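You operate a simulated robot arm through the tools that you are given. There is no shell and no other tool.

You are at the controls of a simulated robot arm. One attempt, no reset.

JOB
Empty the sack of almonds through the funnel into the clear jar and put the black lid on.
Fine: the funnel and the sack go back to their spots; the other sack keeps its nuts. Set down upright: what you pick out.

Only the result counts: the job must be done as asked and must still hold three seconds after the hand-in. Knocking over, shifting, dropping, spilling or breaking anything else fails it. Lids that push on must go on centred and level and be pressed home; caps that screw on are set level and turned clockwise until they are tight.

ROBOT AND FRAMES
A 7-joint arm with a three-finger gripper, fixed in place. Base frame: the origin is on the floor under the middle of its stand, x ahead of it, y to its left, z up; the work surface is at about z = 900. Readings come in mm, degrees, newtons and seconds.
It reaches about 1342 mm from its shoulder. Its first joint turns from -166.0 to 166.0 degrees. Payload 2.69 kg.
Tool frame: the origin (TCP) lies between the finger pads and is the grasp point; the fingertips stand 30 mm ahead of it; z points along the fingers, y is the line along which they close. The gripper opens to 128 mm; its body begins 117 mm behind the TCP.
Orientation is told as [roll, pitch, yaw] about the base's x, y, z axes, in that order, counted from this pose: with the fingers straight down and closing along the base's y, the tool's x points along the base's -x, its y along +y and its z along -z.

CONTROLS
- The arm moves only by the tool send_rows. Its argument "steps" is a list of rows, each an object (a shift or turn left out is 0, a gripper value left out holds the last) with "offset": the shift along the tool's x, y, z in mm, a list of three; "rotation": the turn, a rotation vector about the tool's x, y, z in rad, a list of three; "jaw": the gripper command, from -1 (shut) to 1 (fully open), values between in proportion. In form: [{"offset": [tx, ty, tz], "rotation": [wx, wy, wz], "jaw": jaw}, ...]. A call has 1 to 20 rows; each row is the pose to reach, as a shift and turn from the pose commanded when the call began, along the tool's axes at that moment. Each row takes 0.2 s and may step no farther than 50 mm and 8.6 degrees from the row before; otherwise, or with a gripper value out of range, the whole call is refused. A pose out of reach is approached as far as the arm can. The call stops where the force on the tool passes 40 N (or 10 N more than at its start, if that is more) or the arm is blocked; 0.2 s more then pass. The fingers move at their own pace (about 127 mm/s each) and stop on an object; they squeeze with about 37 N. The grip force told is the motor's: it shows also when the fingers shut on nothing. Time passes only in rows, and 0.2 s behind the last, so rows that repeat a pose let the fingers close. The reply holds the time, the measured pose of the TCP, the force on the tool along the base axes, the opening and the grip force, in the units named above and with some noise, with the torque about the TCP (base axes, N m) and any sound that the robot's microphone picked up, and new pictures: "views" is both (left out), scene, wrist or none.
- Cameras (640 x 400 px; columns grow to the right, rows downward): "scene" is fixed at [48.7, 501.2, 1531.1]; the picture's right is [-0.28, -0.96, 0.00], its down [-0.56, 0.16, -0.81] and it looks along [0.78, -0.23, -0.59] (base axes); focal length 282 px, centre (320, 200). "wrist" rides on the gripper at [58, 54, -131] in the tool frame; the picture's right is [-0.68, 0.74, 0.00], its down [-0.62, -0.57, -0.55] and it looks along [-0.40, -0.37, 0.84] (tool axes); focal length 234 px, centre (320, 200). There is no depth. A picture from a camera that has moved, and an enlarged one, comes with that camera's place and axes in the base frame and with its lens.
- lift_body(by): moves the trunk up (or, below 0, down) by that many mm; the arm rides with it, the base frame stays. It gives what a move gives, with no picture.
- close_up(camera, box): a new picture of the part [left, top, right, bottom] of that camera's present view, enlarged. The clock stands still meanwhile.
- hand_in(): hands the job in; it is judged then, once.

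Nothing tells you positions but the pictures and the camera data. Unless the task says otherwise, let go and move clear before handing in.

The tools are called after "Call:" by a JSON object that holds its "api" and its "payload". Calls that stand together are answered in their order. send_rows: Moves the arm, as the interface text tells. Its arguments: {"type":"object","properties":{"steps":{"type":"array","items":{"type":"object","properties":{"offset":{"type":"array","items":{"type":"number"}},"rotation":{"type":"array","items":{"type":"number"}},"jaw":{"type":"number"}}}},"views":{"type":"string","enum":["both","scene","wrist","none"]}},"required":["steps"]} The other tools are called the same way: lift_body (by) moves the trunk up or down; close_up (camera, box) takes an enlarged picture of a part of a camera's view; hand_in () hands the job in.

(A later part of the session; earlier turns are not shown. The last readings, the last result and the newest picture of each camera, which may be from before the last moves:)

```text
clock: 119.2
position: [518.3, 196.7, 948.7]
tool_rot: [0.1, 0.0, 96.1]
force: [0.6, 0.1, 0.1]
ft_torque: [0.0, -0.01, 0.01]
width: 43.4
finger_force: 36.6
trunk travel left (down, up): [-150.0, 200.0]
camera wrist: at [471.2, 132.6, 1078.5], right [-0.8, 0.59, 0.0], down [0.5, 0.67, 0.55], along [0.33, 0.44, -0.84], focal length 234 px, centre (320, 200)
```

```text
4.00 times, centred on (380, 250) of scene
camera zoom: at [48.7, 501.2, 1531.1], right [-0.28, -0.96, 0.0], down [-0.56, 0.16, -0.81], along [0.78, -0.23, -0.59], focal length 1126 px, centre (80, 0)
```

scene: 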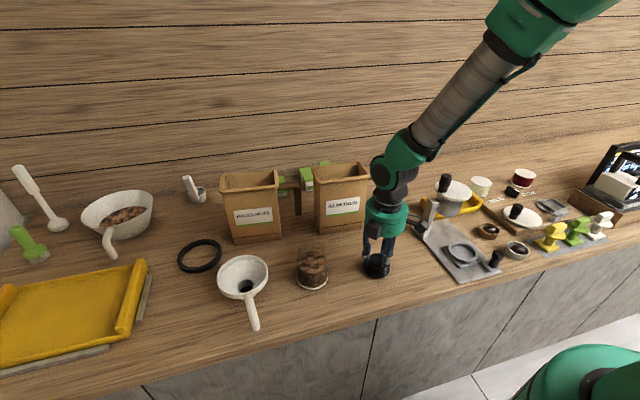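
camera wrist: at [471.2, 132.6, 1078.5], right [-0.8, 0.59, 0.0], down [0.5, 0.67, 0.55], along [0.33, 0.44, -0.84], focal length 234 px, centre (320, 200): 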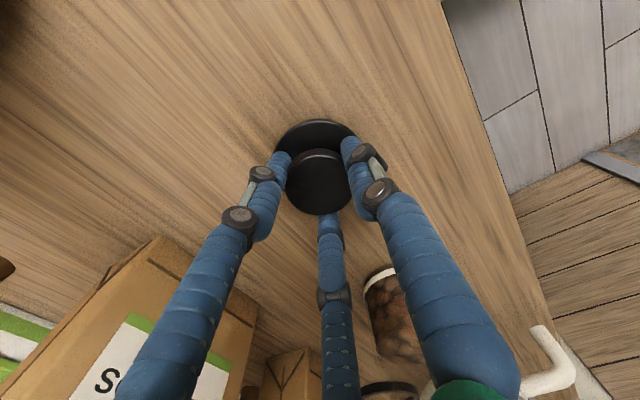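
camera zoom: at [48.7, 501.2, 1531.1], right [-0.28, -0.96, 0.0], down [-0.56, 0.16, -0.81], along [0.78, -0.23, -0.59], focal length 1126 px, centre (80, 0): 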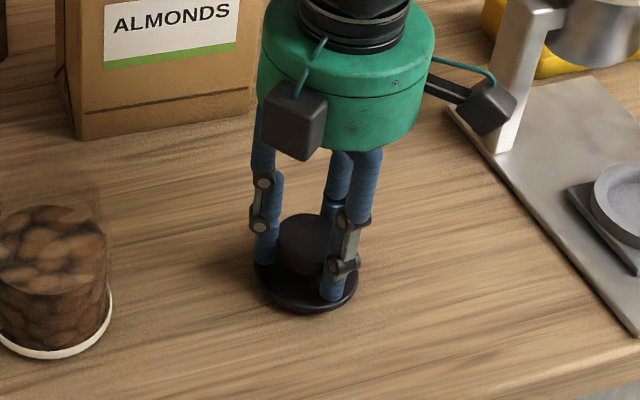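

The knob is gripped centrally. I'll lift the lid 140 mm and move it over the jar.

Call:
{"api": "send_rows", "payload": {"steps": [{"offset": [0, 0, -10]}, {"offset": [0, 0, -40]}, {"offset": [0, 0, -80]}, {"offset": [0, 0, -120]}, {"offset": [0, 0, -140]}, {"offset": [0, 0, -140]}], "views": "both"}}

Call:
{"api": "close_up", "payload": {"camera": "scene", "box": [330, 180, 430, 290]}}

```text
clock: 120.6
position: [516.0, 197.8, 1087.6]
tool_rot: [0.1, -0.1, 96.1]
force: [-0.6, -0.1, 0.3]
ft_torque: [-0.01, 0.01, 0.01]
width: 43.9
finger_force: 36.7
trunk travel left (down, up): [-150.0, 200.0]
camera wrist: at [468.8, 132.9, 1217.8], right [-0.8, 0.59, 0.0], down [0.5, 0.67, 0.55], along [0.32, 0.44, -0.84], focal length 234 px, centre (320, 200)
```

scene: 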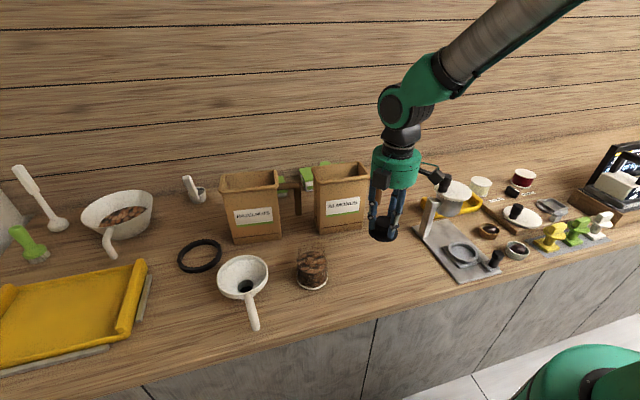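
wrist: 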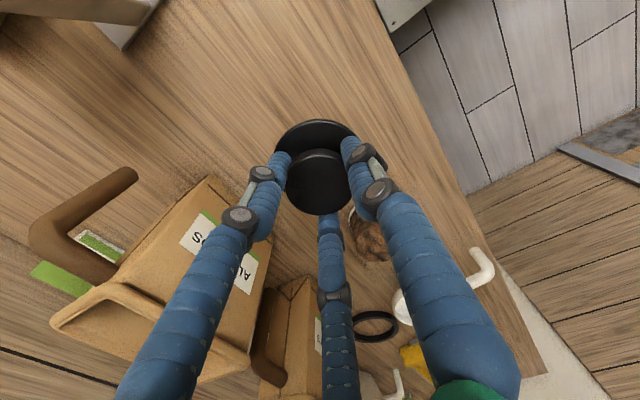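

```text
3.64 times, centred on (380, 235) of scene
camera zoom: at [48.7, 501.2, 1531.1], right [-0.28, -0.96, 0.0], down [-0.56, 0.16, -0.81], along [0.78, -0.23, -0.59], focal length 1024 px, centre (102, 73)
```

zoom: 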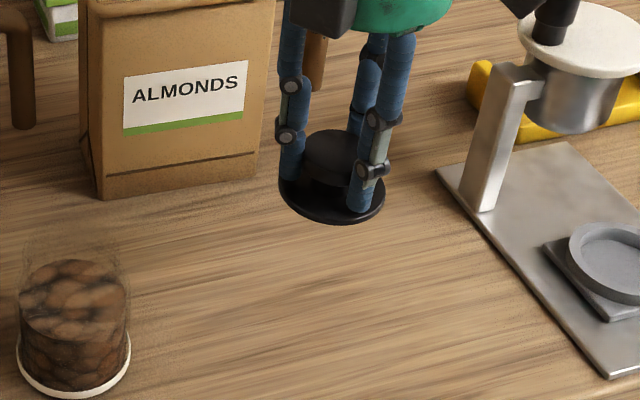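

The lid is up. I'll zoom on its underside edge to see its shape.

Call:
{"api": "close_up", "payload": {"camera": "scene", "box": [362, 215, 404, 245]}}

Call:
{"api": "close_up", "payload": {"camera": "wrist", "box": [240, 100, 420, 280]}}

```text
13.33 times, centred on (383, 230) of scene
camera zoom: at [48.7, 501.2, 1531.1], right [-0.28, -0.96, 0.0], down [-0.56, 0.16, -0.81], along [0.78, -0.23, -0.59], focal length 3754 px, centre (-520, -200)
```

zoom: 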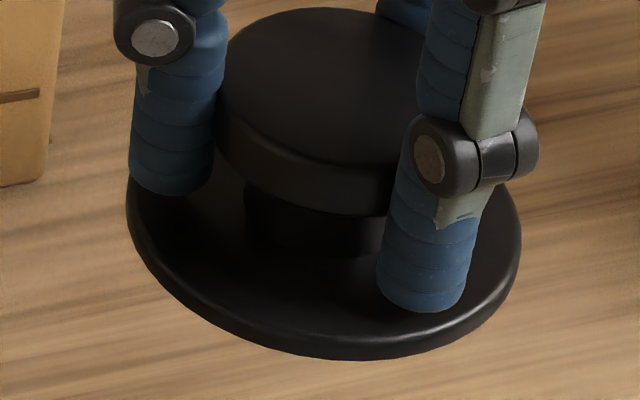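

```text
2.22 times, centred on (330, 190) of wrist
camera zoom: at [468.8, 132.9, 1217.8], right [-0.8, 0.59, 0.0], down [0.5, 0.67, 0.55], along [0.32, 0.44, -0.84], focal length 520 px, centre (298, 222)
```

zoom: 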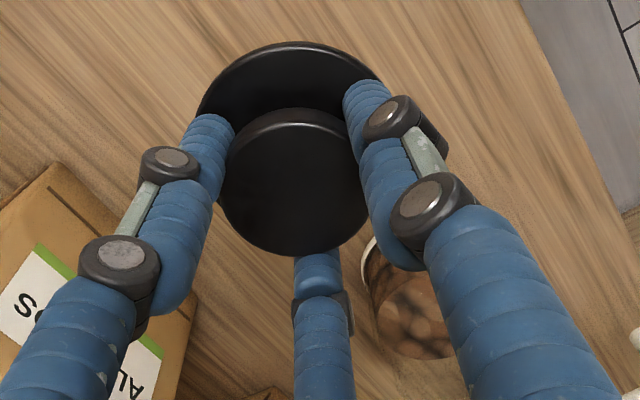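

I'll carry the lid across to above the jar, about 30 mm clear of the rim, and compare alignment from both cameras.

Call:
{"api": "send_rows", "payload": {"steps": [{"offset": [-30, -7, 0]}, {"offset": [-70, -17, 0]}, {"offset": [-110, -27, 0]}, {"offset": [-150, -37, 0]}, {"offset": [-172, -42, 0]}, {"offset": [-179.4, -43.8, 0]}, {"offset": [-179.4, -43.8, 0]}, {"offset": [-179.4, -43.8, 0]}], "views": "both"}}

Call:
{"api": "close_up", "payload": {"camera": "scene", "box": [285, 215, 345, 295]}}

Call:
{"api": "close_up", "payload": {"camera": "wrist", "box": [220, 80, 400, 240]}}

```text
clock: 122.4
position: [539.8, 379.6, 1089.9]
tool_rot: [0.0, 0.1, 96.2]
force: [-0.9, 0.7, 0.3]
ft_torque: [-0.01, 0.0, 0.01]
width: 43.7
finger_force: 37.0
trunk travel left (down, up): [-150.0, 200.0]
camera wrist: at [493.3, 316.0, 1218.5], right [-0.8, 0.59, 0.0], down [0.5, 0.67, 0.55], along [0.33, 0.44, -0.84], focal length 234 px, centre (320, 200)
```

scene: 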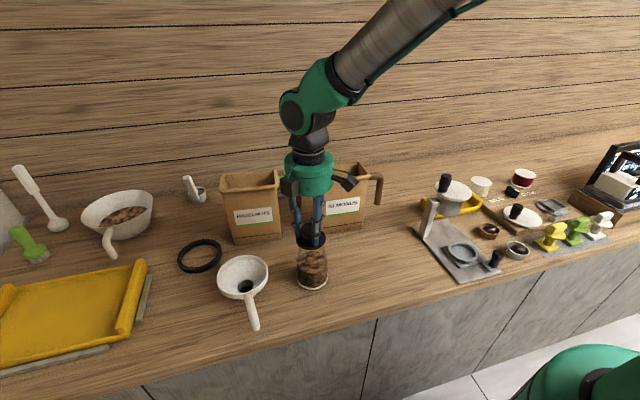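
wrist: 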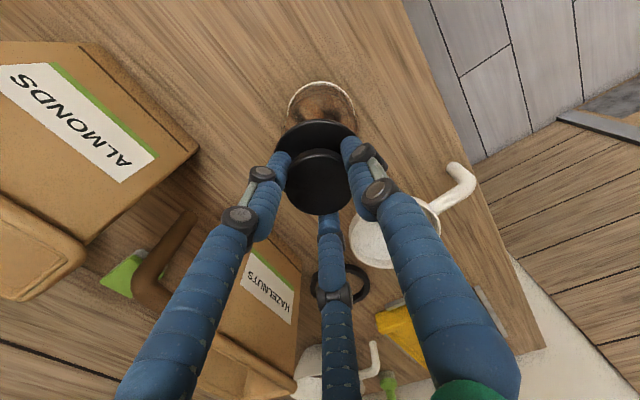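

```text
5.00 times, centred on (315, 255) of scene
camera zoom: at [48.7, 501.2, 1531.1], right [-0.28, -0.96, 0.0], down [-0.56, 0.16, -0.81], along [0.78, -0.23, -0.59], focal length 1408 px, centre (345, -75)
```

zoom: 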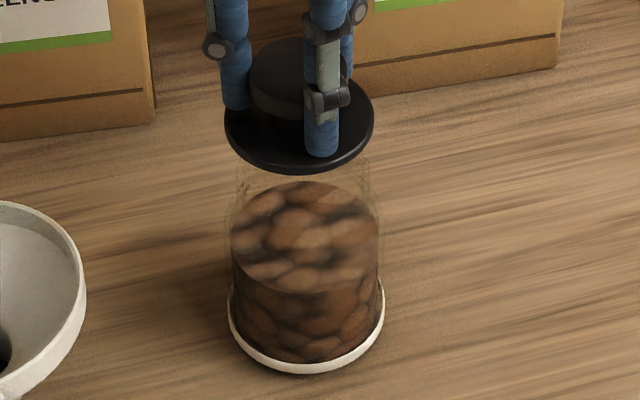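

```text
2.50 times, centred on (310, 160) of wrist
camera zoom: at [493.3, 316.0, 1218.5], right [-0.8, 0.59, 0.0], down [0.5, 0.67, 0.55], along [0.33, 0.44, -0.84], focal length 585 px, centre (345, 300)
```

zoom: 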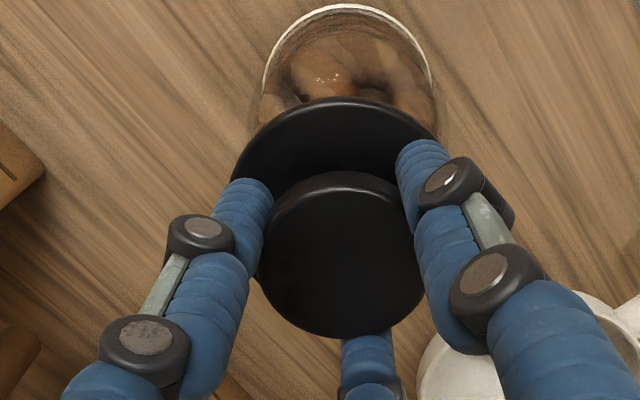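

The lid is within about 1–2 mm of the jar axis. I'll apply the small correction and lower toward the rim in steps.

Call:
{"api": "send_rows", "payload": {"steps": [{"offset": [0.8, 1.4, 0]}, {"offset": [0.8, 1.4, 10]}, {"offset": [0.8, 1.4, 20]}, {"offset": [0.8, 1.4, 24]}, {"offset": [0.8, 1.4, 24]}], "views": "both"}}

Call:
{"api": "close_up", "payload": {"camera": "scene", "box": [285, 215, 345, 295]}}

Call:
{"api": "close_up", "payload": {"camera": "wrist", "box": [220, 80, 400, 240]}}

```text
clock: 123.6
position: [538.4, 379.9, 1063.5]
tool_rot: [0.1, 0.0, 96.0]
force: [-0.2, 1.0, 0.3]
ft_torque: [0.01, 0.02, 0.01]
width: 43.6
finger_force: 37.6
trunk travel left (down, up): [-150.0, 200.0]
camera wrist: at [492.0, 315.5, 1194.6], right [-0.8, 0.59, 0.0], down [0.5, 0.67, 0.55], along [0.33, 0.44, -0.84], focal length 234 px, centre (320, 200)
```

scene: 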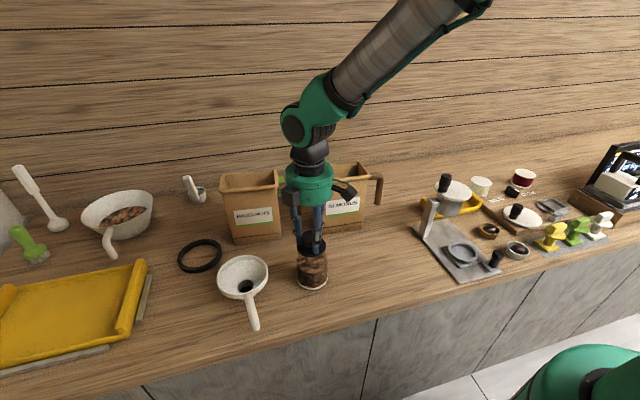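
wrist: 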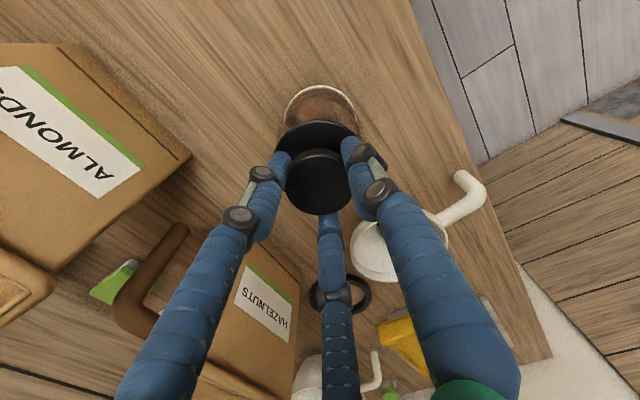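

```text
5.00 times, centred on (315, 255) of scene
camera zoom: at [48.7, 501.2, 1531.1], right [-0.28, -0.96, 0.0], down [-0.56, 0.16, -0.81], along [0.78, -0.23, -0.59], focal length 1408 px, centre (345, -75)
```

zoom: 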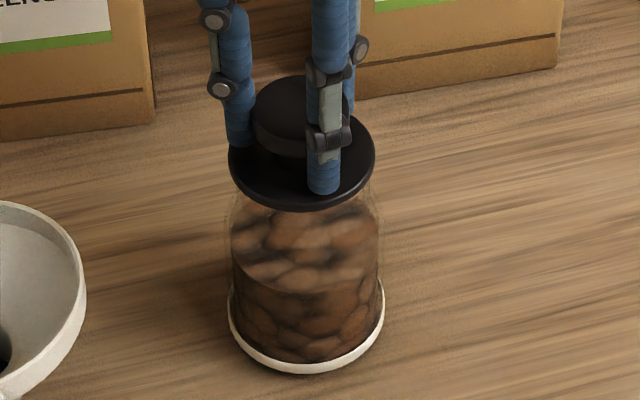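

```text
2.50 times, centred on (310, 160) of wrist
camera zoom: at [492.0, 315.5, 1194.6], right [-0.8, 0.59, 0.0], down [0.5, 0.67, 0.55], along [0.33, 0.44, -0.84], focal length 585 px, centre (345, 300)
```

zoom: 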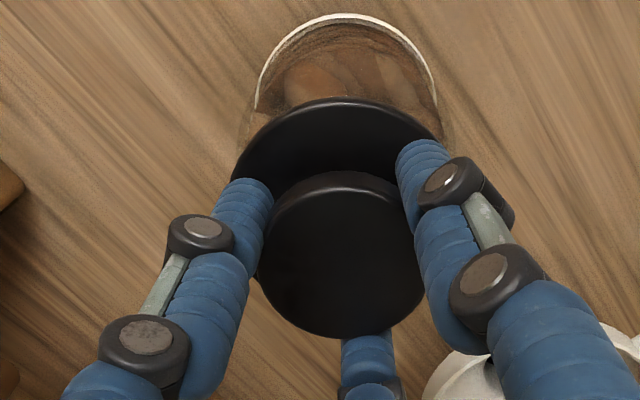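

Alignment looks good laterally. I'll lower in 1.5–2 mm steps, using force and torque to sense the rim.

Call:
{"api": "send_rows", "payload": {"steps": [{"offset": [0, 0, 2]}, {"offset": [0, 0, 4]}, {"offset": [0, 0, 4]}], "views": "none"}}

Call:
{"api": "send_rows", "payload": {"steps": [{"offset": [0, 0, 1]}, {"offset": [0, 0, 2]}, {"offset": [0, 0, 2]}], "views": "none"}}

Call:
{"api": "send_rows", "payload": {"steps": [{"offset": [0, 0, 1]}, {"offset": [0, 0, 2]}, {"offset": [0, 0, 2]}], "views": "none"}}

```text
clock: 124.4
position: [539.0, 380.6, 1059.8]
tool_rot: [0.2, -0.1, 96.0]
force: [0.4, 1.2, -0.1]
ft_torque: [0.01, 0.04, -0.03]
width: 43.6
finger_force: 37.0
trunk travel left (down, up): [-150.0, 200.0]
```

```text
clock: 125.2
position: [537.8, 379.7, 1057.2]
tool_rot: [0.1, -0.1, 96.0]
force: [-0.1, -0.7, -0.6]
ft_torque: [0.03, 0.01, -0.01]
width: 43.6
finger_force: 36.9
trunk travel left (down, up): [-150.0, 200.0]
```

```text
clock: 126.0
position: [538.6, 379.5, 1056.4]
tool_rot: [0.1, 0.0, 96.0]
force: [0.5, -0.3, -1.2]
ft_torque: [-0.01, 0.02, 0.0]
width: 43.8
finger_force: 36.7
trunk travel left (down, up): [-150.0, 200.0]
```

No contact yet. Continuing in 1 mm steps.

Call:
{"api": "send_rows", "payload": {"steps": [{"offset": [0, 0, 1]}, {"offset": [0, 0, 1]}], "views": "none"}}

Call:
{"api": "send_rows", "payload": {"steps": [{"offset": [0, 0, 1]}, {"offset": [0, 0, 1]}], "views": "none"}}

Call:
{"api": "send_rows", "payload": {"steps": [{"offset": [0, 0, 1]}, {"offset": [0, 0, 1]}], "views": "none"}}

Call:
{"api": "close_up", "payload": {"camera": "scene", "box": [290, 220, 340, 270]}}

```text
clock: 126.6
position: [539.0, 380.1, 1055.3]
tool_rot: [0.0, 0.0, 96.1]
force: [0.7, -0.1, -0.5]
ft_torque: [-0.02, 0.03, 0.03]
width: 43.7
finger_force: 37.5
trunk travel left (down, up): [-150.0, 200.0]
```

```text
clock: 127.2
position: [540.1, 380.9, 1053.7]
tool_rot: [-0.1, 0.0, 96.1]
force: [-0.7, 0.3, 3.8]
ft_torque: [-0.04, 0.12, -0.05]
width: 43.8
finger_force: 36.7
trunk travel left (down, up): [-150.0, 200.0]
```

```text
clock: 127.8
position: [539.8, 380.0, 1054.3]
tool_rot: [-0.1, -0.2, 96.1]
force: [-1.7, -1.4, 16.6]
ft_torque: [-0.18, 0.21, -0.01]
width: 43.5
finger_force: 37.2
trunk travel left (down, up): [-150.0, 200.0]
```

```text
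8.00 times, centred on (315, 245) of scene
camera zoom: at [48.7, 501.2, 1531.1], right [-0.28, -0.96, 0.0], down [-0.56, 0.16, -0.81], along [0.78, -0.23, -0.59], focal length 2252 px, centre (360, -160)
```

zoom: 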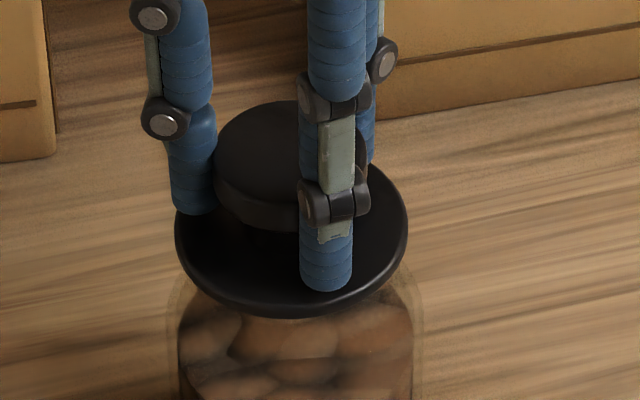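

First contact with the rim (16 N). I'll zoom right in on the lid/jar joint to judge whether the plug has entered.

Call:
{"api": "close_up", "payload": {"camera": "scene", "box": [296, 238, 330, 262]}}

Call:
{"api": "close_up", "payload": {"camera": "wrist", "box": [260, 80, 380, 170]}}

```text
16.00 times, centred on (313, 250) of scene
camera zoom: at [48.7, 501.2, 1531.1], right [-0.28, -0.96, 0.0], down [-0.56, 0.16, -0.81], along [0.78, -0.23, -0.59], focal length 4504 px, centre (432, -600)
```

zoom: 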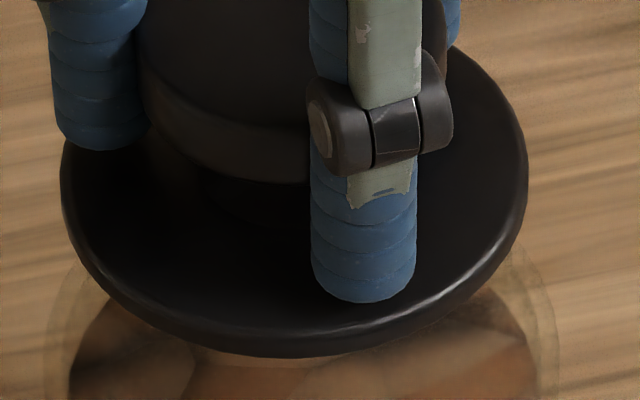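

```text
4.44 times, centred on (320, 125) of wrist
camera zoom: at [492.6, 315.2, 1185.0], right [-0.8, 0.59, 0.0], down [0.5, 0.67, 0.55], along [0.33, 0.44, -0.83], focal length 1041 px, centre (320, 533)
```

zoom: 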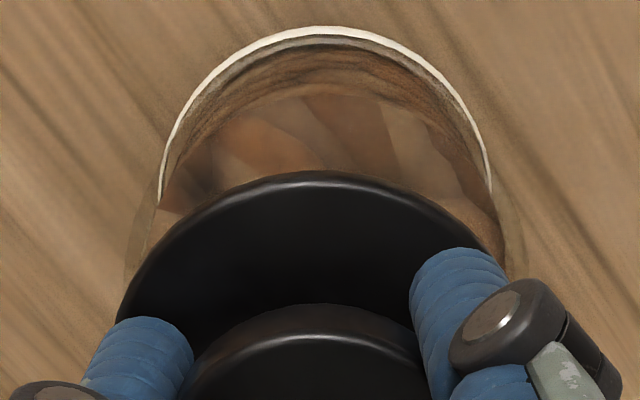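

Not clear whether the plug is in. I'll back off slightly, shift 2 mm in −x as the wrist view suggests, and probe the contact height again.

Call:
{"api": "send_rows", "payload": {"steps": [{"offset": [0, 0, -2]}, {"offset": [-0.2, 2, -2]}, {"offset": [-0.2, 2, -2]}], "views": "none"}}

Call:
{"api": "send_rows", "payload": {"steps": [{"offset": [0, 0, 1]}, {"offset": [0, 0, 1]}], "views": "none"}}

Call:
{"api": "send_rows", "payload": {"steps": [{"offset": [0, 0, 0.7]}, {"offset": [0, 0, 0.7]}], "views": "none"}}

```text
clock: 128.6
position: [537.9, 380.7, 1055.6]
tool_rot: [0.1, 0.0, 96.2]
force: [-0.1, -0.4, 1.3]
ft_torque: [0.02, -0.06, 0.0]
width: 43.7
finger_force: 37.0
trunk travel left (down, up): [-150.0, 200.0]
```

```text
clock: 129.2
position: [537.8, 380.8, 1054.3]
tool_rot: [-0.1, 0.0, 96.1]
force: [-0.8, -2.1, 8.6]
ft_torque: [-0.08, 0.02, 0.0]
width: 44.0
finger_force: 37.0
trunk travel left (down, up): [-150.0, 200.0]
```

```text
clock: 129.8
position: [536.9, 379.1, 1055.4]
tool_rot: [0.0, 0.0, 96.0]
force: [-1.6, 1.7, 16.7]
ft_torque: [0.04, 0.09, 0.0]
width: 43.5
finger_force: 36.5
trunk travel left (down, up): [-150.0, 200.0]
```

Contact height is unchanged, so I want to see the lid's underside profile. I'll raise the lid to about the scene camera's height to view it edge-on.

Call:
{"api": "send_rows", "payload": {"steps": [{"offset": [0, 0, -15]}, {"offset": [0, 0, -55]}, {"offset": [0, 0, -100]}, {"offset": [0, 0, -145]}, {"offset": [0, 0, -190]}, {"offset": [0, 0, -235]}, {"offset": [0, 0, -280]}, {"offset": [0, 0, -325]}, {"offset": [0, 0, -370]}, {"offset": [0, 0, -415]}, {"offset": [0, 0, -450]}, {"offset": [0, 0, -480]}, {"offset": [0, 0, -480]}], "views": "both"}}

```text
clock: 132.6
position: [537.6, 381.5, 1534.3]
tool_rot: [0.1, 0.0, 96.1]
force: [0.2, -0.1, -0.8]
ft_torque: [-0.05, 0.01, -0.01]
width: 43.7
finger_force: 37.1
trunk travel left (down, up): [-150.0, 200.0]
camera wrist: at [489.6, 316.9, 1665.4], right [-0.8, 0.59, 0.0], down [0.5, 0.67, 0.55], along [0.33, 0.44, -0.84], focal length 234 px, centre (320, 200)
```

scene: 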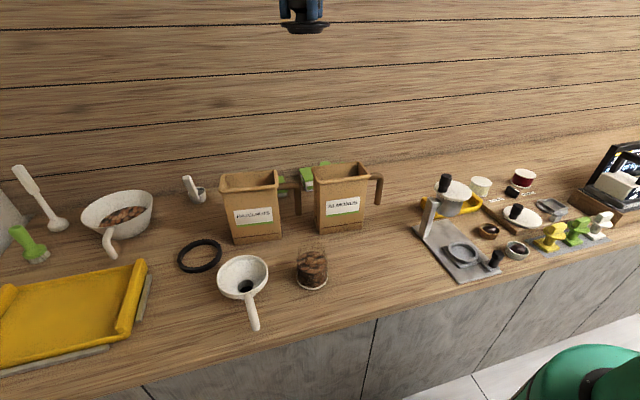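
wrist: 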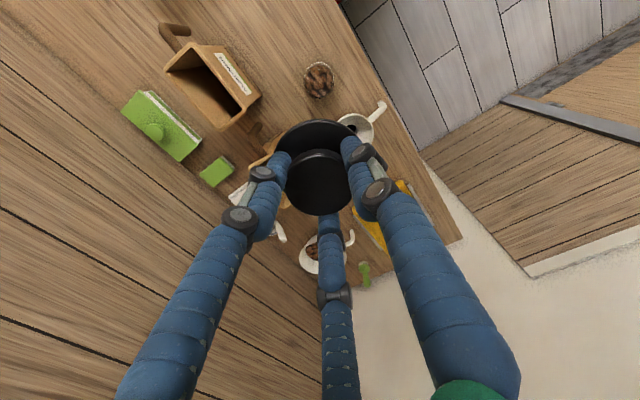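

Call:
{"api": "close_up", "payload": {"camera": "scene", "box": [270, 0, 340, 45]}}

Call:
{"api": "close_up", "payload": {"camera": "wrist", "box": [290, 50, 350, 110]}}

Call:
{"api": "close_up", "payload": {"camera": "scene", "box": [290, 225, 336, 295]}}

```text
8.89 times, centred on (305, 22) of scene
camera zoom: at [48.7, 501.2, 1531.1], right [-0.28, -0.96, 0.0], down [-0.56, 0.16, -0.81], along [0.78, -0.23, -0.59], focal length 2502 px, centre (453, 1778)
```

zoom: 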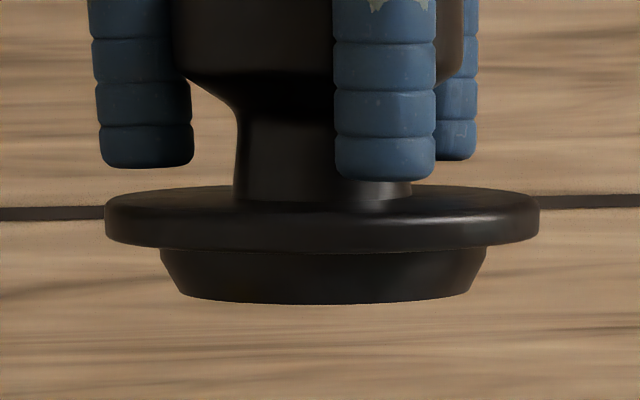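

```text
6.67 times, centred on (320, 80) of wrist
camera zoom: at [489.6, 316.9, 1665.4], right [-0.8, 0.59, 0.0], down [0.5, 0.67, 0.55], along [0.33, 0.44, -0.84], focal length 1561 px, centre (320, 1000)
```

zoom: 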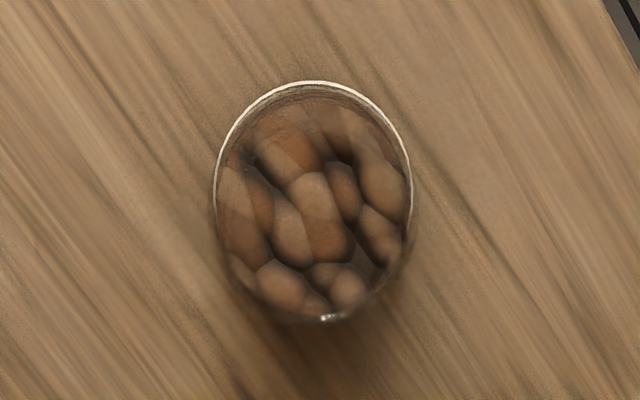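

```text
5.71 times, centred on (313, 260) of scene
camera zoom: at [48.7, 501.2, 1531.1], right [-0.28, -0.96, 0.0], down [-0.56, 0.16, -0.81], along [0.78, -0.23, -0.59], focal length 1609 px, centre (360, -143)
```

zoom: 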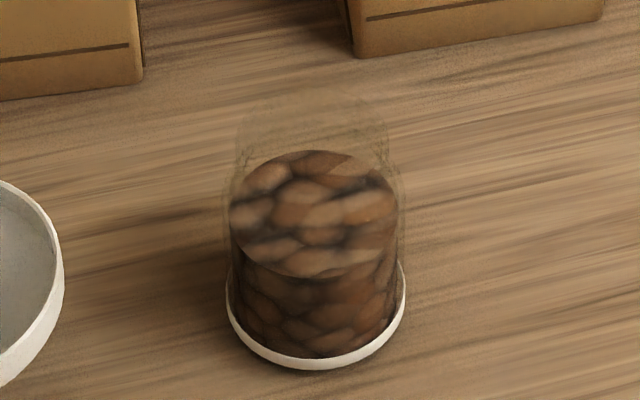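

Now I see it clearly: the lid has a tapered plug (≈50→56 mm, 8 mm deep) under the flange, so it is a push-in lid that must be pressed home. I'll go back down over the jar.

Call:
{"api": "send_rows", "payload": {"steps": [{"offset": [0, 0, 45]}, {"offset": [0, 0, 90]}, {"offset": [0, 0, 135]}, {"offset": [0, 0, 180]}, {"offset": [0, 0, 225]}, {"offset": [0, 0, 270]}, {"offset": [0, 0, 315]}, {"offset": [0, 0, 360]}, {"offset": [0, 0, 400]}, {"offset": [0, 0, 430]}, {"offset": [0, 0, 455]}, {"offset": [0, 0, 468]}, {"offset": [0, 0, 468]}], "views": "both"}}

Call:
{"api": "close_up", "payload": {"camera": "wrist", "box": [250, 70, 390, 170]}}

Call:
{"api": "close_up", "payload": {"camera": "scene", "box": [290, 225, 336, 295]}}

```text
clock: 135.4
position: [536.8, 380.2, 1064.3]
tool_rot: [0.1, 0.1, 96.1]
force: [1.1, 0.4, 0.0]
ft_torque: [0.0, 0.02, 0.01]
width: 43.7
finger_force: 37.8
trunk travel left (down, up): [-150.0, 200.0]
camera wrist: at [489.7, 315.7, 1195.4], right [-0.8, 0.59, 0.0], down [0.5, 0.67, 0.55], along [0.33, 0.44, -0.84], focal length 234 px, centre (320, 200)
```

scene: 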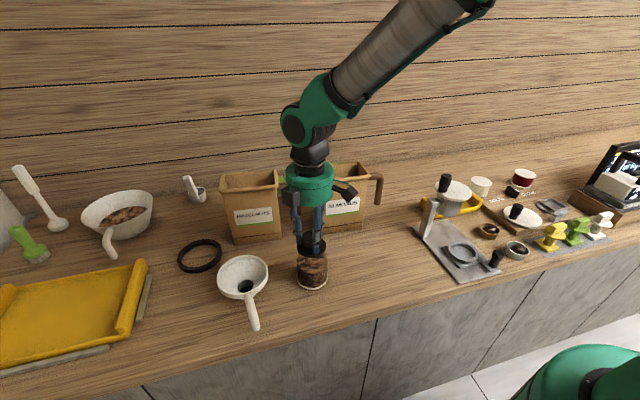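
wrist: 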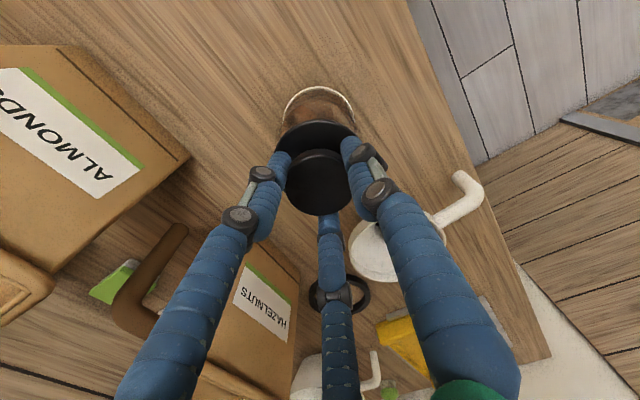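

```text
4.00 times, centred on (320, 120) of wrist
camera zoom: at [489.7, 315.7, 1195.4], right [-0.8, 0.59, 0.0], down [0.5, 0.67, 0.55], along [0.33, 0.44, -0.84], focal length 937 px, centre (320, 520)
```

zoom: 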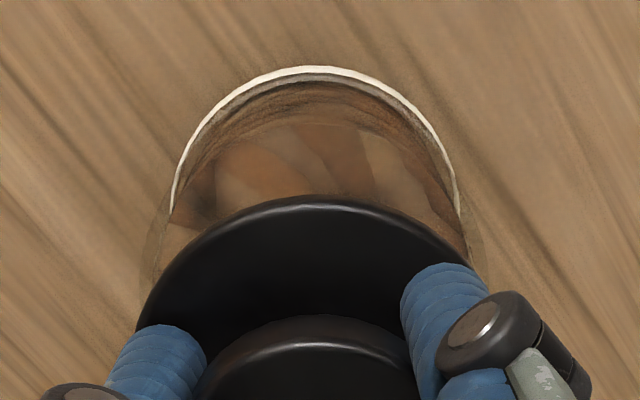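

```text
5.71 times, centred on (313, 260) of scene
camera zoom: at [48.7, 501.2, 1531.1], right [-0.28, -0.96, 0.0], down [-0.56, 0.16, -0.81], along [0.78, -0.23, -0.59], focal length 1609 px, centre (360, -143)
```

zoom: 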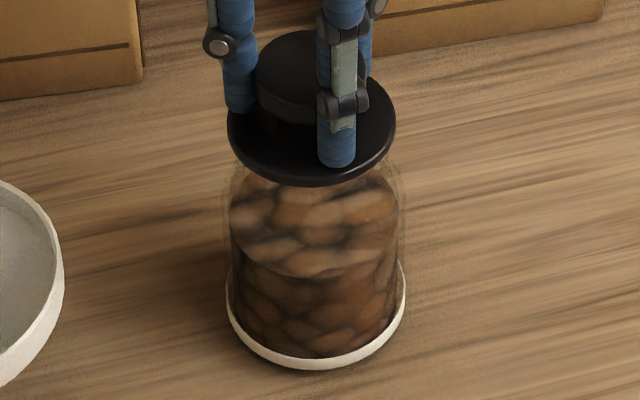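

Alignment is now within about a millimetre. I'll lower to contact with a +0.7 mm x trim, then press in small steps watching the force.

Call:
{"api": "send_rows", "payload": {"steps": [{"offset": [0, -0.7, 4]}, {"offset": [0, -0.7, 8]}, {"offset": [0, -0.7, 10]}, {"offset": [0, -0.7, 10]}], "views": "none"}}

Call:
{"api": "send_rows", "payload": {"steps": [{"offset": [0, 0, 1]}, {"offset": [0, 0, 2]}, {"offset": [0, 0, 2]}], "views": "none"}}

Call:
{"api": "send_rows", "payload": {"steps": [{"offset": [0, 0, 0.5]}, {"offset": [0, 0, 1]}, {"offset": [0, 0, 1]}], "views": "none"}}

```text
clock: 136.4
position: [536.9, 380.7, 1054.7]
tool_rot: [0.2, 0.0, 96.1]
force: [-0.2, -0.4, -1.3]
ft_torque: [0.02, -0.01, 0.03]
width: 43.5
finger_force: 36.6
trunk travel left (down, up): [-150.0, 200.0]
```

```text
clock: 137.2
position: [539.6, 380.2, 1054.9]
tool_rot: [-0.1, -0.2, 96.1]
force: [-1.5, 0.8, 3.6]
ft_torque: [-0.01, 0.02, -0.02]
width: 43.8
finger_force: 37.2
trunk travel left (down, up): [-150.0, 200.0]
```

```text
clock: 138.0
position: [537.4, 380.0, 1054.3]
tool_rot: [-0.1, -0.1, 96.1]
force: [2.1, -3.7, 16.8]
ft_torque: [-0.11, -0.02, 0.02]
width: 43.7
finger_force: 36.7
trunk travel left (down, up): [-150.0, 200.0]
```

The tapered plug is wedging with a sideways push toward +x/−y. I'll ease off, shift a little that way and press again.

Call:
{"api": "send_rows", "payload": {"steps": [{"offset": [0, 0, -1]}, {"offset": [0.9, -0.4, -1]}, {"offset": [0.9, -0.4, 0]}, {"offset": [0.9, -0.4, 0]}], "views": "none"}}

Call:
{"api": "send_rows", "payload": {"steps": [{"offset": [0, 0, 0.5]}, {"offset": [0, 0, 1]}, {"offset": [0, 0, 1]}], "views": "none"}}

```text
clock: 139.0
position: [536.8, 378.1, 1053.1]
tool_rot: [0.0, -0.1, 96.1]
force: [-2.1, 3.5, 17.8]
ft_torque: [0.07, 0.14, -0.01]
width: 43.7
finger_force: 36.9
trunk travel left (down, up): [-150.0, 200.0]
```

```text
clock: 139.8
position: [538.5, 379.6, 1053.7]
tool_rot: [-0.1, -0.1, 96.1]
force: [-5.2, 4.3, 32.7]
ft_torque: [0.02, -0.02, -0.01]
width: 43.8
finger_force: 37.2
trunk travel left (down, up): [-150.0, 200.0]
```

The lid is pressing against something firm. I'll zoom in hard on the joint to see whether the flange is down on the rim.

Call:
{"api": "close_up", "payload": {"camera": "scene", "box": [298, 244, 328, 264]}}

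Call:
{"api": "close_up", "payload": {"camera": "scene", "box": [292, 232, 312, 262]}}

Call:
{"api": "close_up", "payload": {"camera": "wrist", "box": [270, 80, 370, 150]}}

```text
16.00 times, centred on (313, 254) of scene
camera zoom: at [48.7, 501.2, 1531.1], right [-0.28, -0.96, 0.0], down [-0.56, 0.16, -0.81], along [0.78, -0.23, -0.59], focal length 4504 px, centre (432, -664)
```

zoom: 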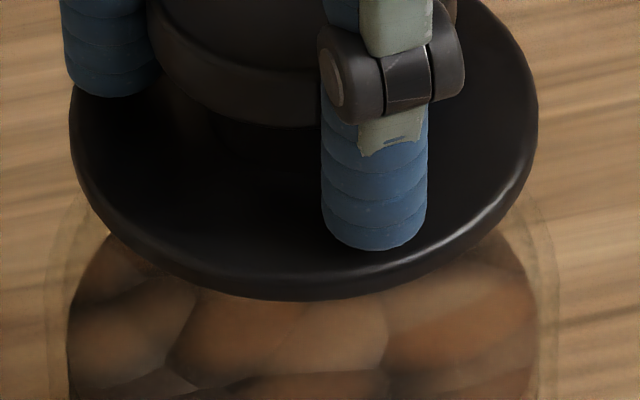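

```text
13.33 times, centred on (302, 247) of scene
camera zoom: at [48.7, 501.2, 1531.1], right [-0.28, -0.96, 0.0], down [-0.56, 0.16, -0.81], along [0.78, -0.23, -0.59], focal length 3754 px, centre (560, -427)
```

zoom: 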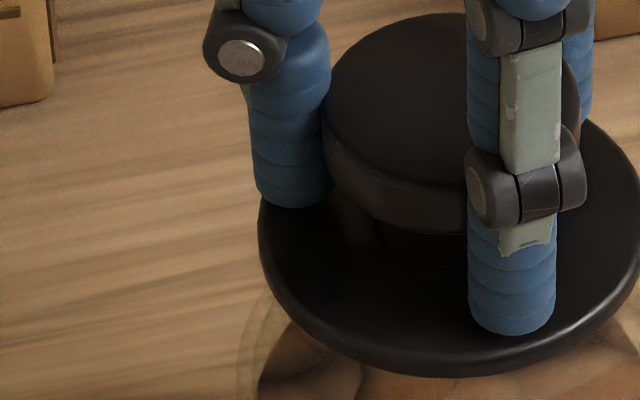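

```text
5.71 times, centred on (320, 115) of wrist
camera zoom: at [490.7, 314.0, 1183.9], right [-0.8, 0.59, 0.0], down [0.5, 0.67, 0.55], along [0.33, 0.44, -0.83], focal length 1338 px, centre (320, 686)
```

zoom: 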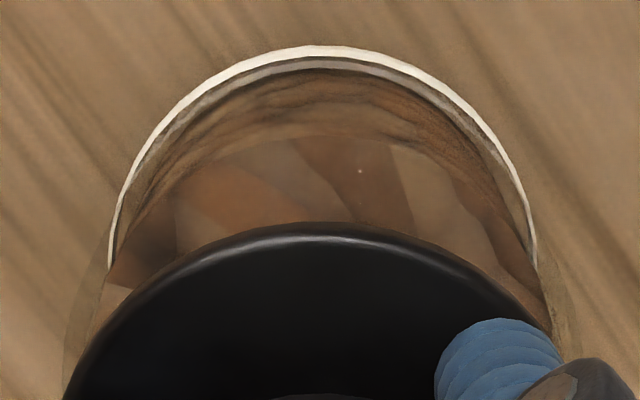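

The contact is flat and centred, which suggests the flange is at (or near) the rim. I'll relax the load, centre laterally, release, and then inspect from the side.

Call:
{"api": "send_rows", "payload": {"steps": [{"offset": [-0.2, 0.1, -0.8]}, {"offset": [-0.4, 0.2, -1.7]}, {"offset": [-0.4, 0.2, -1.7]}], "views": "none"}}

Call:
{"api": "send_rows", "payload": {"steps": [{"jaw": -0.2}, {"jaw": -0.1}, {"jaw": 0.1}, {"jaw": 0.4}, {"jaw": 0.4}], "views": "wrist"}}

Call:
{"api": "close_up", "payload": {"camera": "scene", "box": [290, 225, 336, 295]}}

```text
clock: 140.6
position: [537.2, 378.8, 1053.8]
tool_rot: [0.1, 0.0, 96.2]
force: [3.3, -1.5, 22.0]
ft_torque: [-0.03, -0.29, -0.02]
width: 43.6
finger_force: 37.1
trunk travel left (down, up): [-150.0, 200.0]
```

```text
clock: 141.8
position: [537.9, 378.6, 1052.3]
tool_rot: [0.1, 0.0, 96.1]
force: [0.3, -0.4, 0.0]
ft_torque: [-0.03, 0.01, 0.0]
width: 89.8
finger_force: 0.1
trunk travel left (down, up): [-150.0, 200.0]
camera wrist: at [491.0, 315.0, 1183.5], right [-0.8, 0.59, 0.0], down [0.5, 0.67, 0.55], along [0.33, 0.44, -0.84], focal length 234 px, centre (320, 200)
```

wrist: 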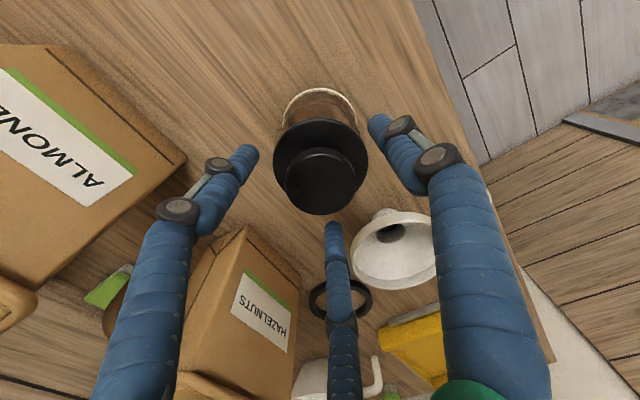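

```text
5.71 times, centred on (313, 260) of scene
camera zoom: at [48.7, 501.2, 1531.1], right [-0.28, -0.96, 0.0], down [-0.56, 0.16, -0.81], along [0.78, -0.23, -0.59], focal length 1609 px, centre (360, -143)
```

zoom: 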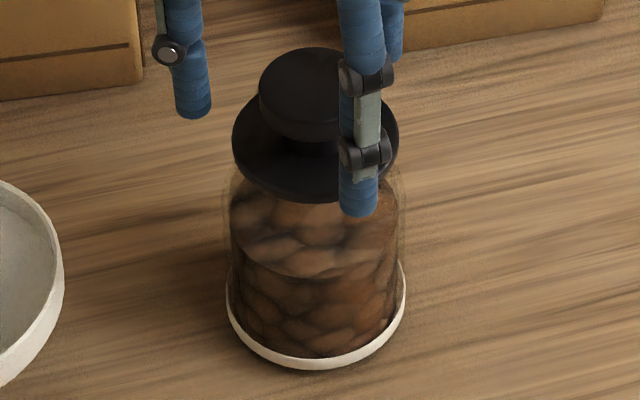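

The lid is released on the jar, but I want to verify it's fully home. I'll rise, then tilt the hand so the wrist camera looks at the jar from the side.

Call:
{"api": "send_rows", "payload": {"steps": [{"offset": [0, 0, -20]}, {"offset": [0, 0, -60]}, {"offset": [0, 0, -105]}, {"offset": [0, 0, -105]}], "views": "wrist"}}

Call:
{"api": "send_rows", "payload": {"steps": [{"offset": [15, 14, 0], "rotation": [0.0846, -0.092, 0], "jaw": -1}, {"offset": [30, 28, 0], "rotation": [0.1692, -0.184, 0]}, {"offset": [46, 42, 0], "rotation": [0.2539, -0.276, 0]}, {"offset": [62, 57, 0], "rotation": [0.3385, -0.368, 0]}, {"offset": [77, 71, 0], "rotation": [0.4231, -0.46, 0]}, {"offset": [92, 85, 0], "rotation": [0.5077, -0.552, 0]}, {"offset": [108, 99.5, 0], "rotation": [0.5908, -0.6423, 0]}, {"offset": [108, 99.5, 0], "rotation": [0.5908, -0.6423, 0]}], "views": "both"}}

```text
clock: 142.8
position: [537.9, 380.0, 1157.8]
tool_rot: [0.0, 0.0, 96.1]
force: [-0.1, 0.6, 0.4]
ft_torque: [0.01, -0.06, -0.03]
width: 89.5
finger_force: 0.0
trunk travel left (down, up): [-150.0, 200.0]
camera wrist: at [490.7, 314.5, 1288.8], right [-0.8, 0.59, 0.0], down [0.5, 0.67, 0.55], along [0.33, 0.44, -0.84], focal length 234 px, centre (320, 200)
```

wrist: 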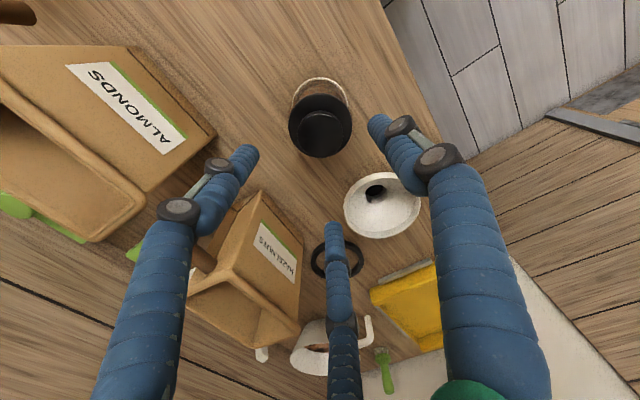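

```text
clock: 144.6
position: [450.2, 261.5, 1157.8]
tool_rot: [-38.8, -34.3, 108.5]
force: [-0.1, -0.2, 0.1]
ft_torque: [0.06, 0.0, -0.01]
width: 2.0
finger_force: 31.0
trunk travel left (down, up): [-150.0, 200.0]
camera wrist: at [360.0, 138.9, 1180.6], right [-0.8, 0.59, 0.0], down [0.07, 0.09, 0.99], along [0.59, 0.8, -0.12], focal length 234 px, centre (320, 200)
```

scene: 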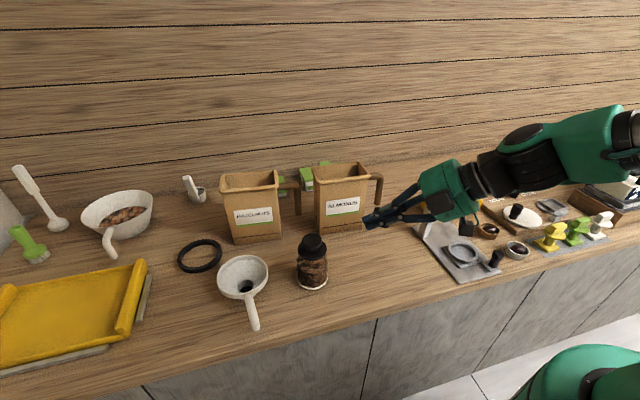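
wrist: 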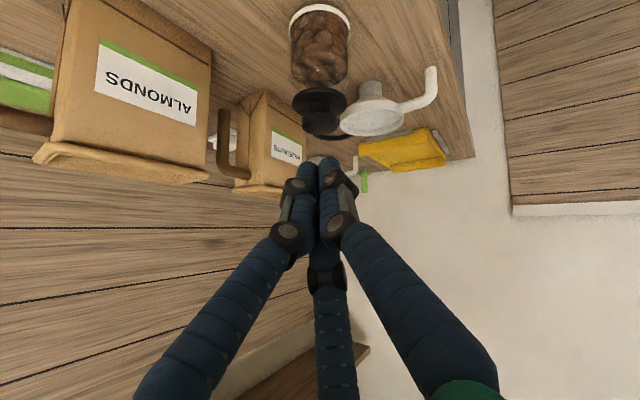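

I can already see the jar from the side (upside-down in this view). I'll zoom in on the lid joint.

Call:
{"api": "close_up", "payload": {"camera": "wrist", "box": [275, 0, 365, 145]}}

Call:
{"api": "close_up", "payload": {"camera": "wrist", "box": [285, 70, 355, 145]}}

Call:
{"api": "close_up", "payload": {"camera": "scene", "box": [285, 225, 340, 295]}}

```text
2.76 times, centred on (320, 72) of wrist
camera zoom: at [360.0, 138.9, 1180.6], right [-0.8, 0.59, 0.0], down [0.07, 0.09, 0.99], along [0.59, 0.8, -0.12], focal length 646 px, centre (320, 552)
```

zoom: 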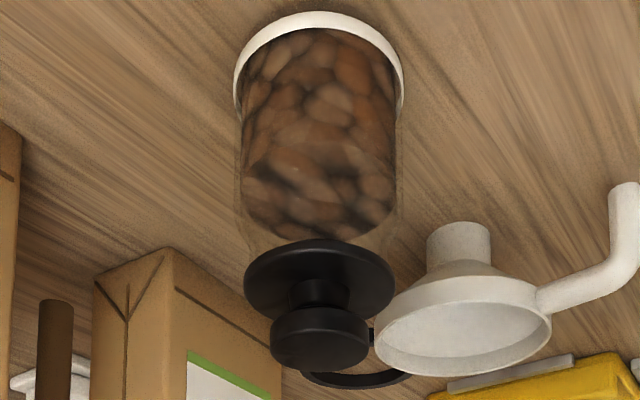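

```text
5.33 times, centred on (320, 108) of wrist
camera zoom: at [360.0, 138.9, 1180.6], right [-0.8, 0.59, 0.0], down [0.07, 0.09, 0.99], along [0.59, 0.8, -0.12], focal length 1249 px, centre (320, 693)
```

zoom: 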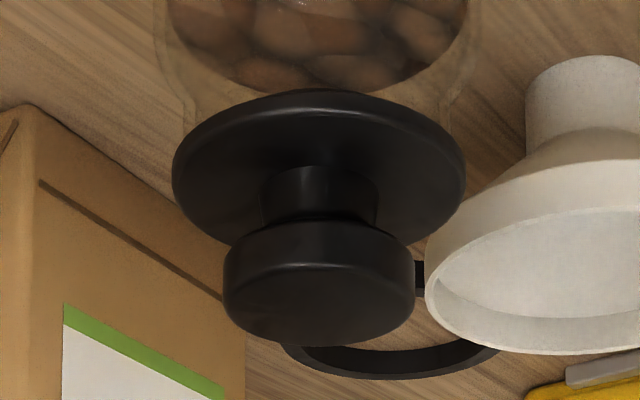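

```text
5.71 times, centred on (312, 260) of scene
camera zoom: at [48.7, 501.2, 1531.1], right [-0.28, -0.96, 0.0], down [-0.56, 0.16, -0.81], along [0.78, -0.23, -0.59], focal length 1609 px, centre (363, -143)
```

zoom: 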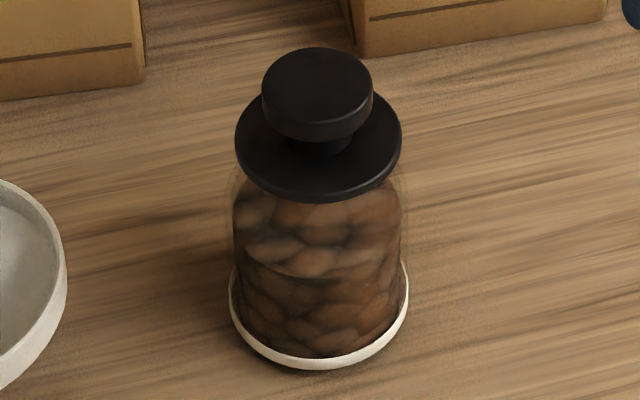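

I'll lower the camera to the lid's level for a true side view.

Call:
{"api": "send_rows", "payload": {"steps": [{"offset": [17.6, 16.2, 20.1]}, {"offset": [35.2, 32.4, 40.2]}, {"offset": [52.9, 48.7, 60.3]}, {"offset": [70.5, 64.9, 80.4]}, {"offset": [70.5, 64.9, 80.4]}], "views": "both"}}

Call:
{"api": "close_up", "payload": {"camera": "wrist", "box": [270, 100, 370, 250]}}

Call:
{"api": "close_up", "payload": {"camera": "wrist", "box": [285, 160, 355, 240]}}

```text
clock: 145.8
position: [451.2, 263.2, 1033.8]
tool_rot: [-38.8, -34.2, 108.6]
force: [0.1, -0.1, 0.0]
ft_torque: [-0.04, 0.03, 0.02]
width: 1.9
finger_force: 31.7
trunk travel left (down, up): [-150.0, 200.0]
camera wrist: at [360.2, 141.2, 1055.6], right [-0.8, 0.59, 0.0], down [0.07, 0.09, 0.99], along [0.59, 0.8, -0.12], focal length 234 px, centre (320, 200)
```

scene: 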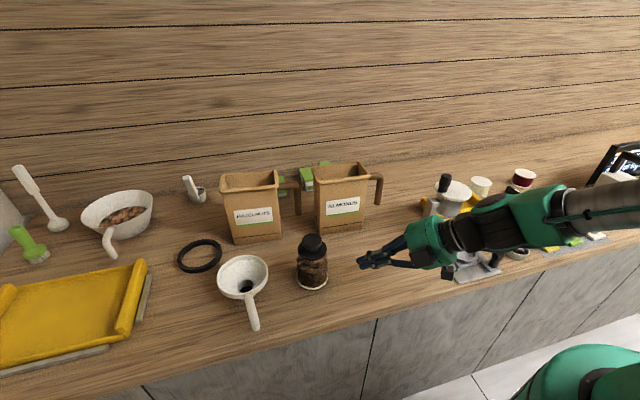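
wrist: 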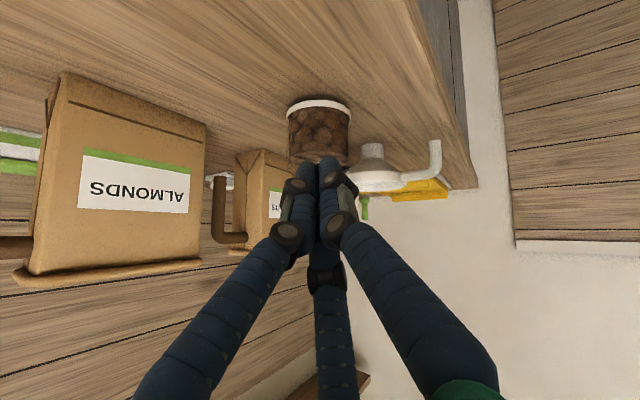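

```text
2.67 times, centred on (320, 175) of wrist
camera zoom: at [360.2, 141.2, 1055.6], right [-0.8, 0.59, 0.0], down [0.07, 0.09, 0.99], along [0.59, 0.8, -0.12], focal length 624 px, centre (320, 267)
```

zoom: 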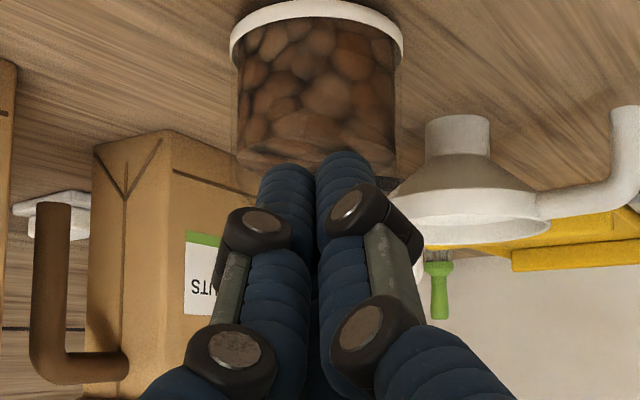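

```text
5.00 times, centred on (320, 200) of wrist
camera zoom: at [360.2, 141.2, 1055.6], right [-0.8, 0.59, 0.0], down [0.07, 0.09, 0.99], along [0.59, 0.8, -0.12], focal length 1171 px, centre (320, 200)
```

zoom: 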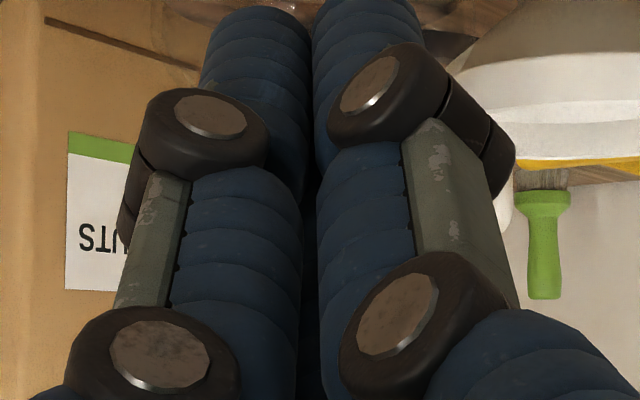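

The closed fingers block the view. Opening them is safe here and clears the centre of the picture.

Call:
{"api": "send_rows", "payload": {"steps": [{"jaw": 0}, {"jaw": 1}, {"jaw": 1}, {"jaw": 1}], "views": "wrist"}}

Call:
{"api": "close_up", "payload": {"camera": "wrist", "box": [270, 90, 370, 220]}}

Call:
{"api": "close_up", "payload": {"camera": "wrist", "box": [285, 140, 355, 200]}}

```text
clock: 146.8
position: [449.8, 262.6, 1034.6]
tool_rot: [-38.8, -34.4, 108.6]
force: [0.7, -0.3, 0.5]
ft_torque: [-0.03, -0.01, 0.01]
width: 128.1
finger_force: 0.0
trunk travel left (down, up): [-150.0, 200.0]
camera wrist: at [360.0, 141.2, 1056.1], right [-0.8, 0.59, 0.0], down [0.07, 0.09, 0.99], along [0.59, 0.8, -0.12], focal length 234 px, centre (320, 200)
```

wrist: 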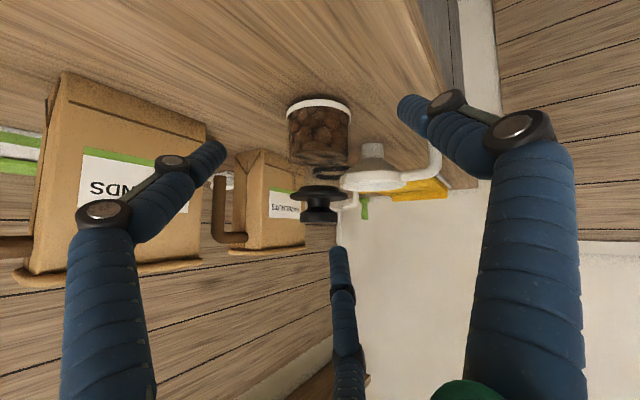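

```text
3.08 times, centred on (320, 155) of wrist
camera zoom: at [360.0, 141.2, 1056.1], right [-0.8, 0.59, 0.0], down [0.07, 0.09, 0.99], along [0.59, 0.8, -0.12], focal length 720 px, centre (320, 338)
```

zoom: 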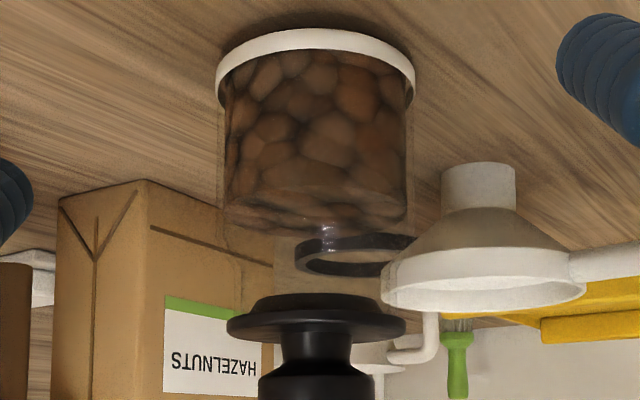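

```text
6.67 times, centred on (320, 170) of wrist
camera zoom: at [360.0, 141.2, 1056.1], right [-0.8, 0.59, 0.0], down [0.07, 0.09, 0.99], along [0.59, 0.8, -0.12], focal length 1561 px, centre (320, 400)
```

zoom: 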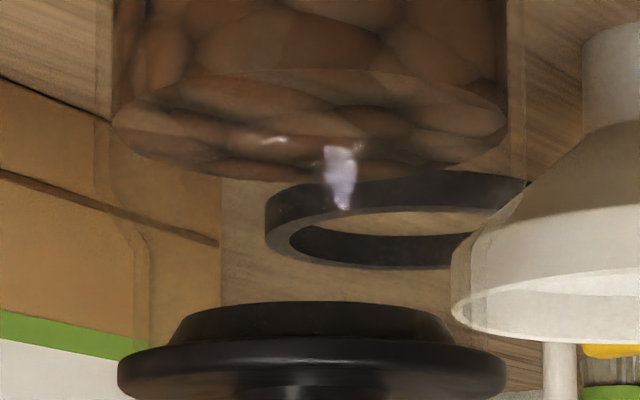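

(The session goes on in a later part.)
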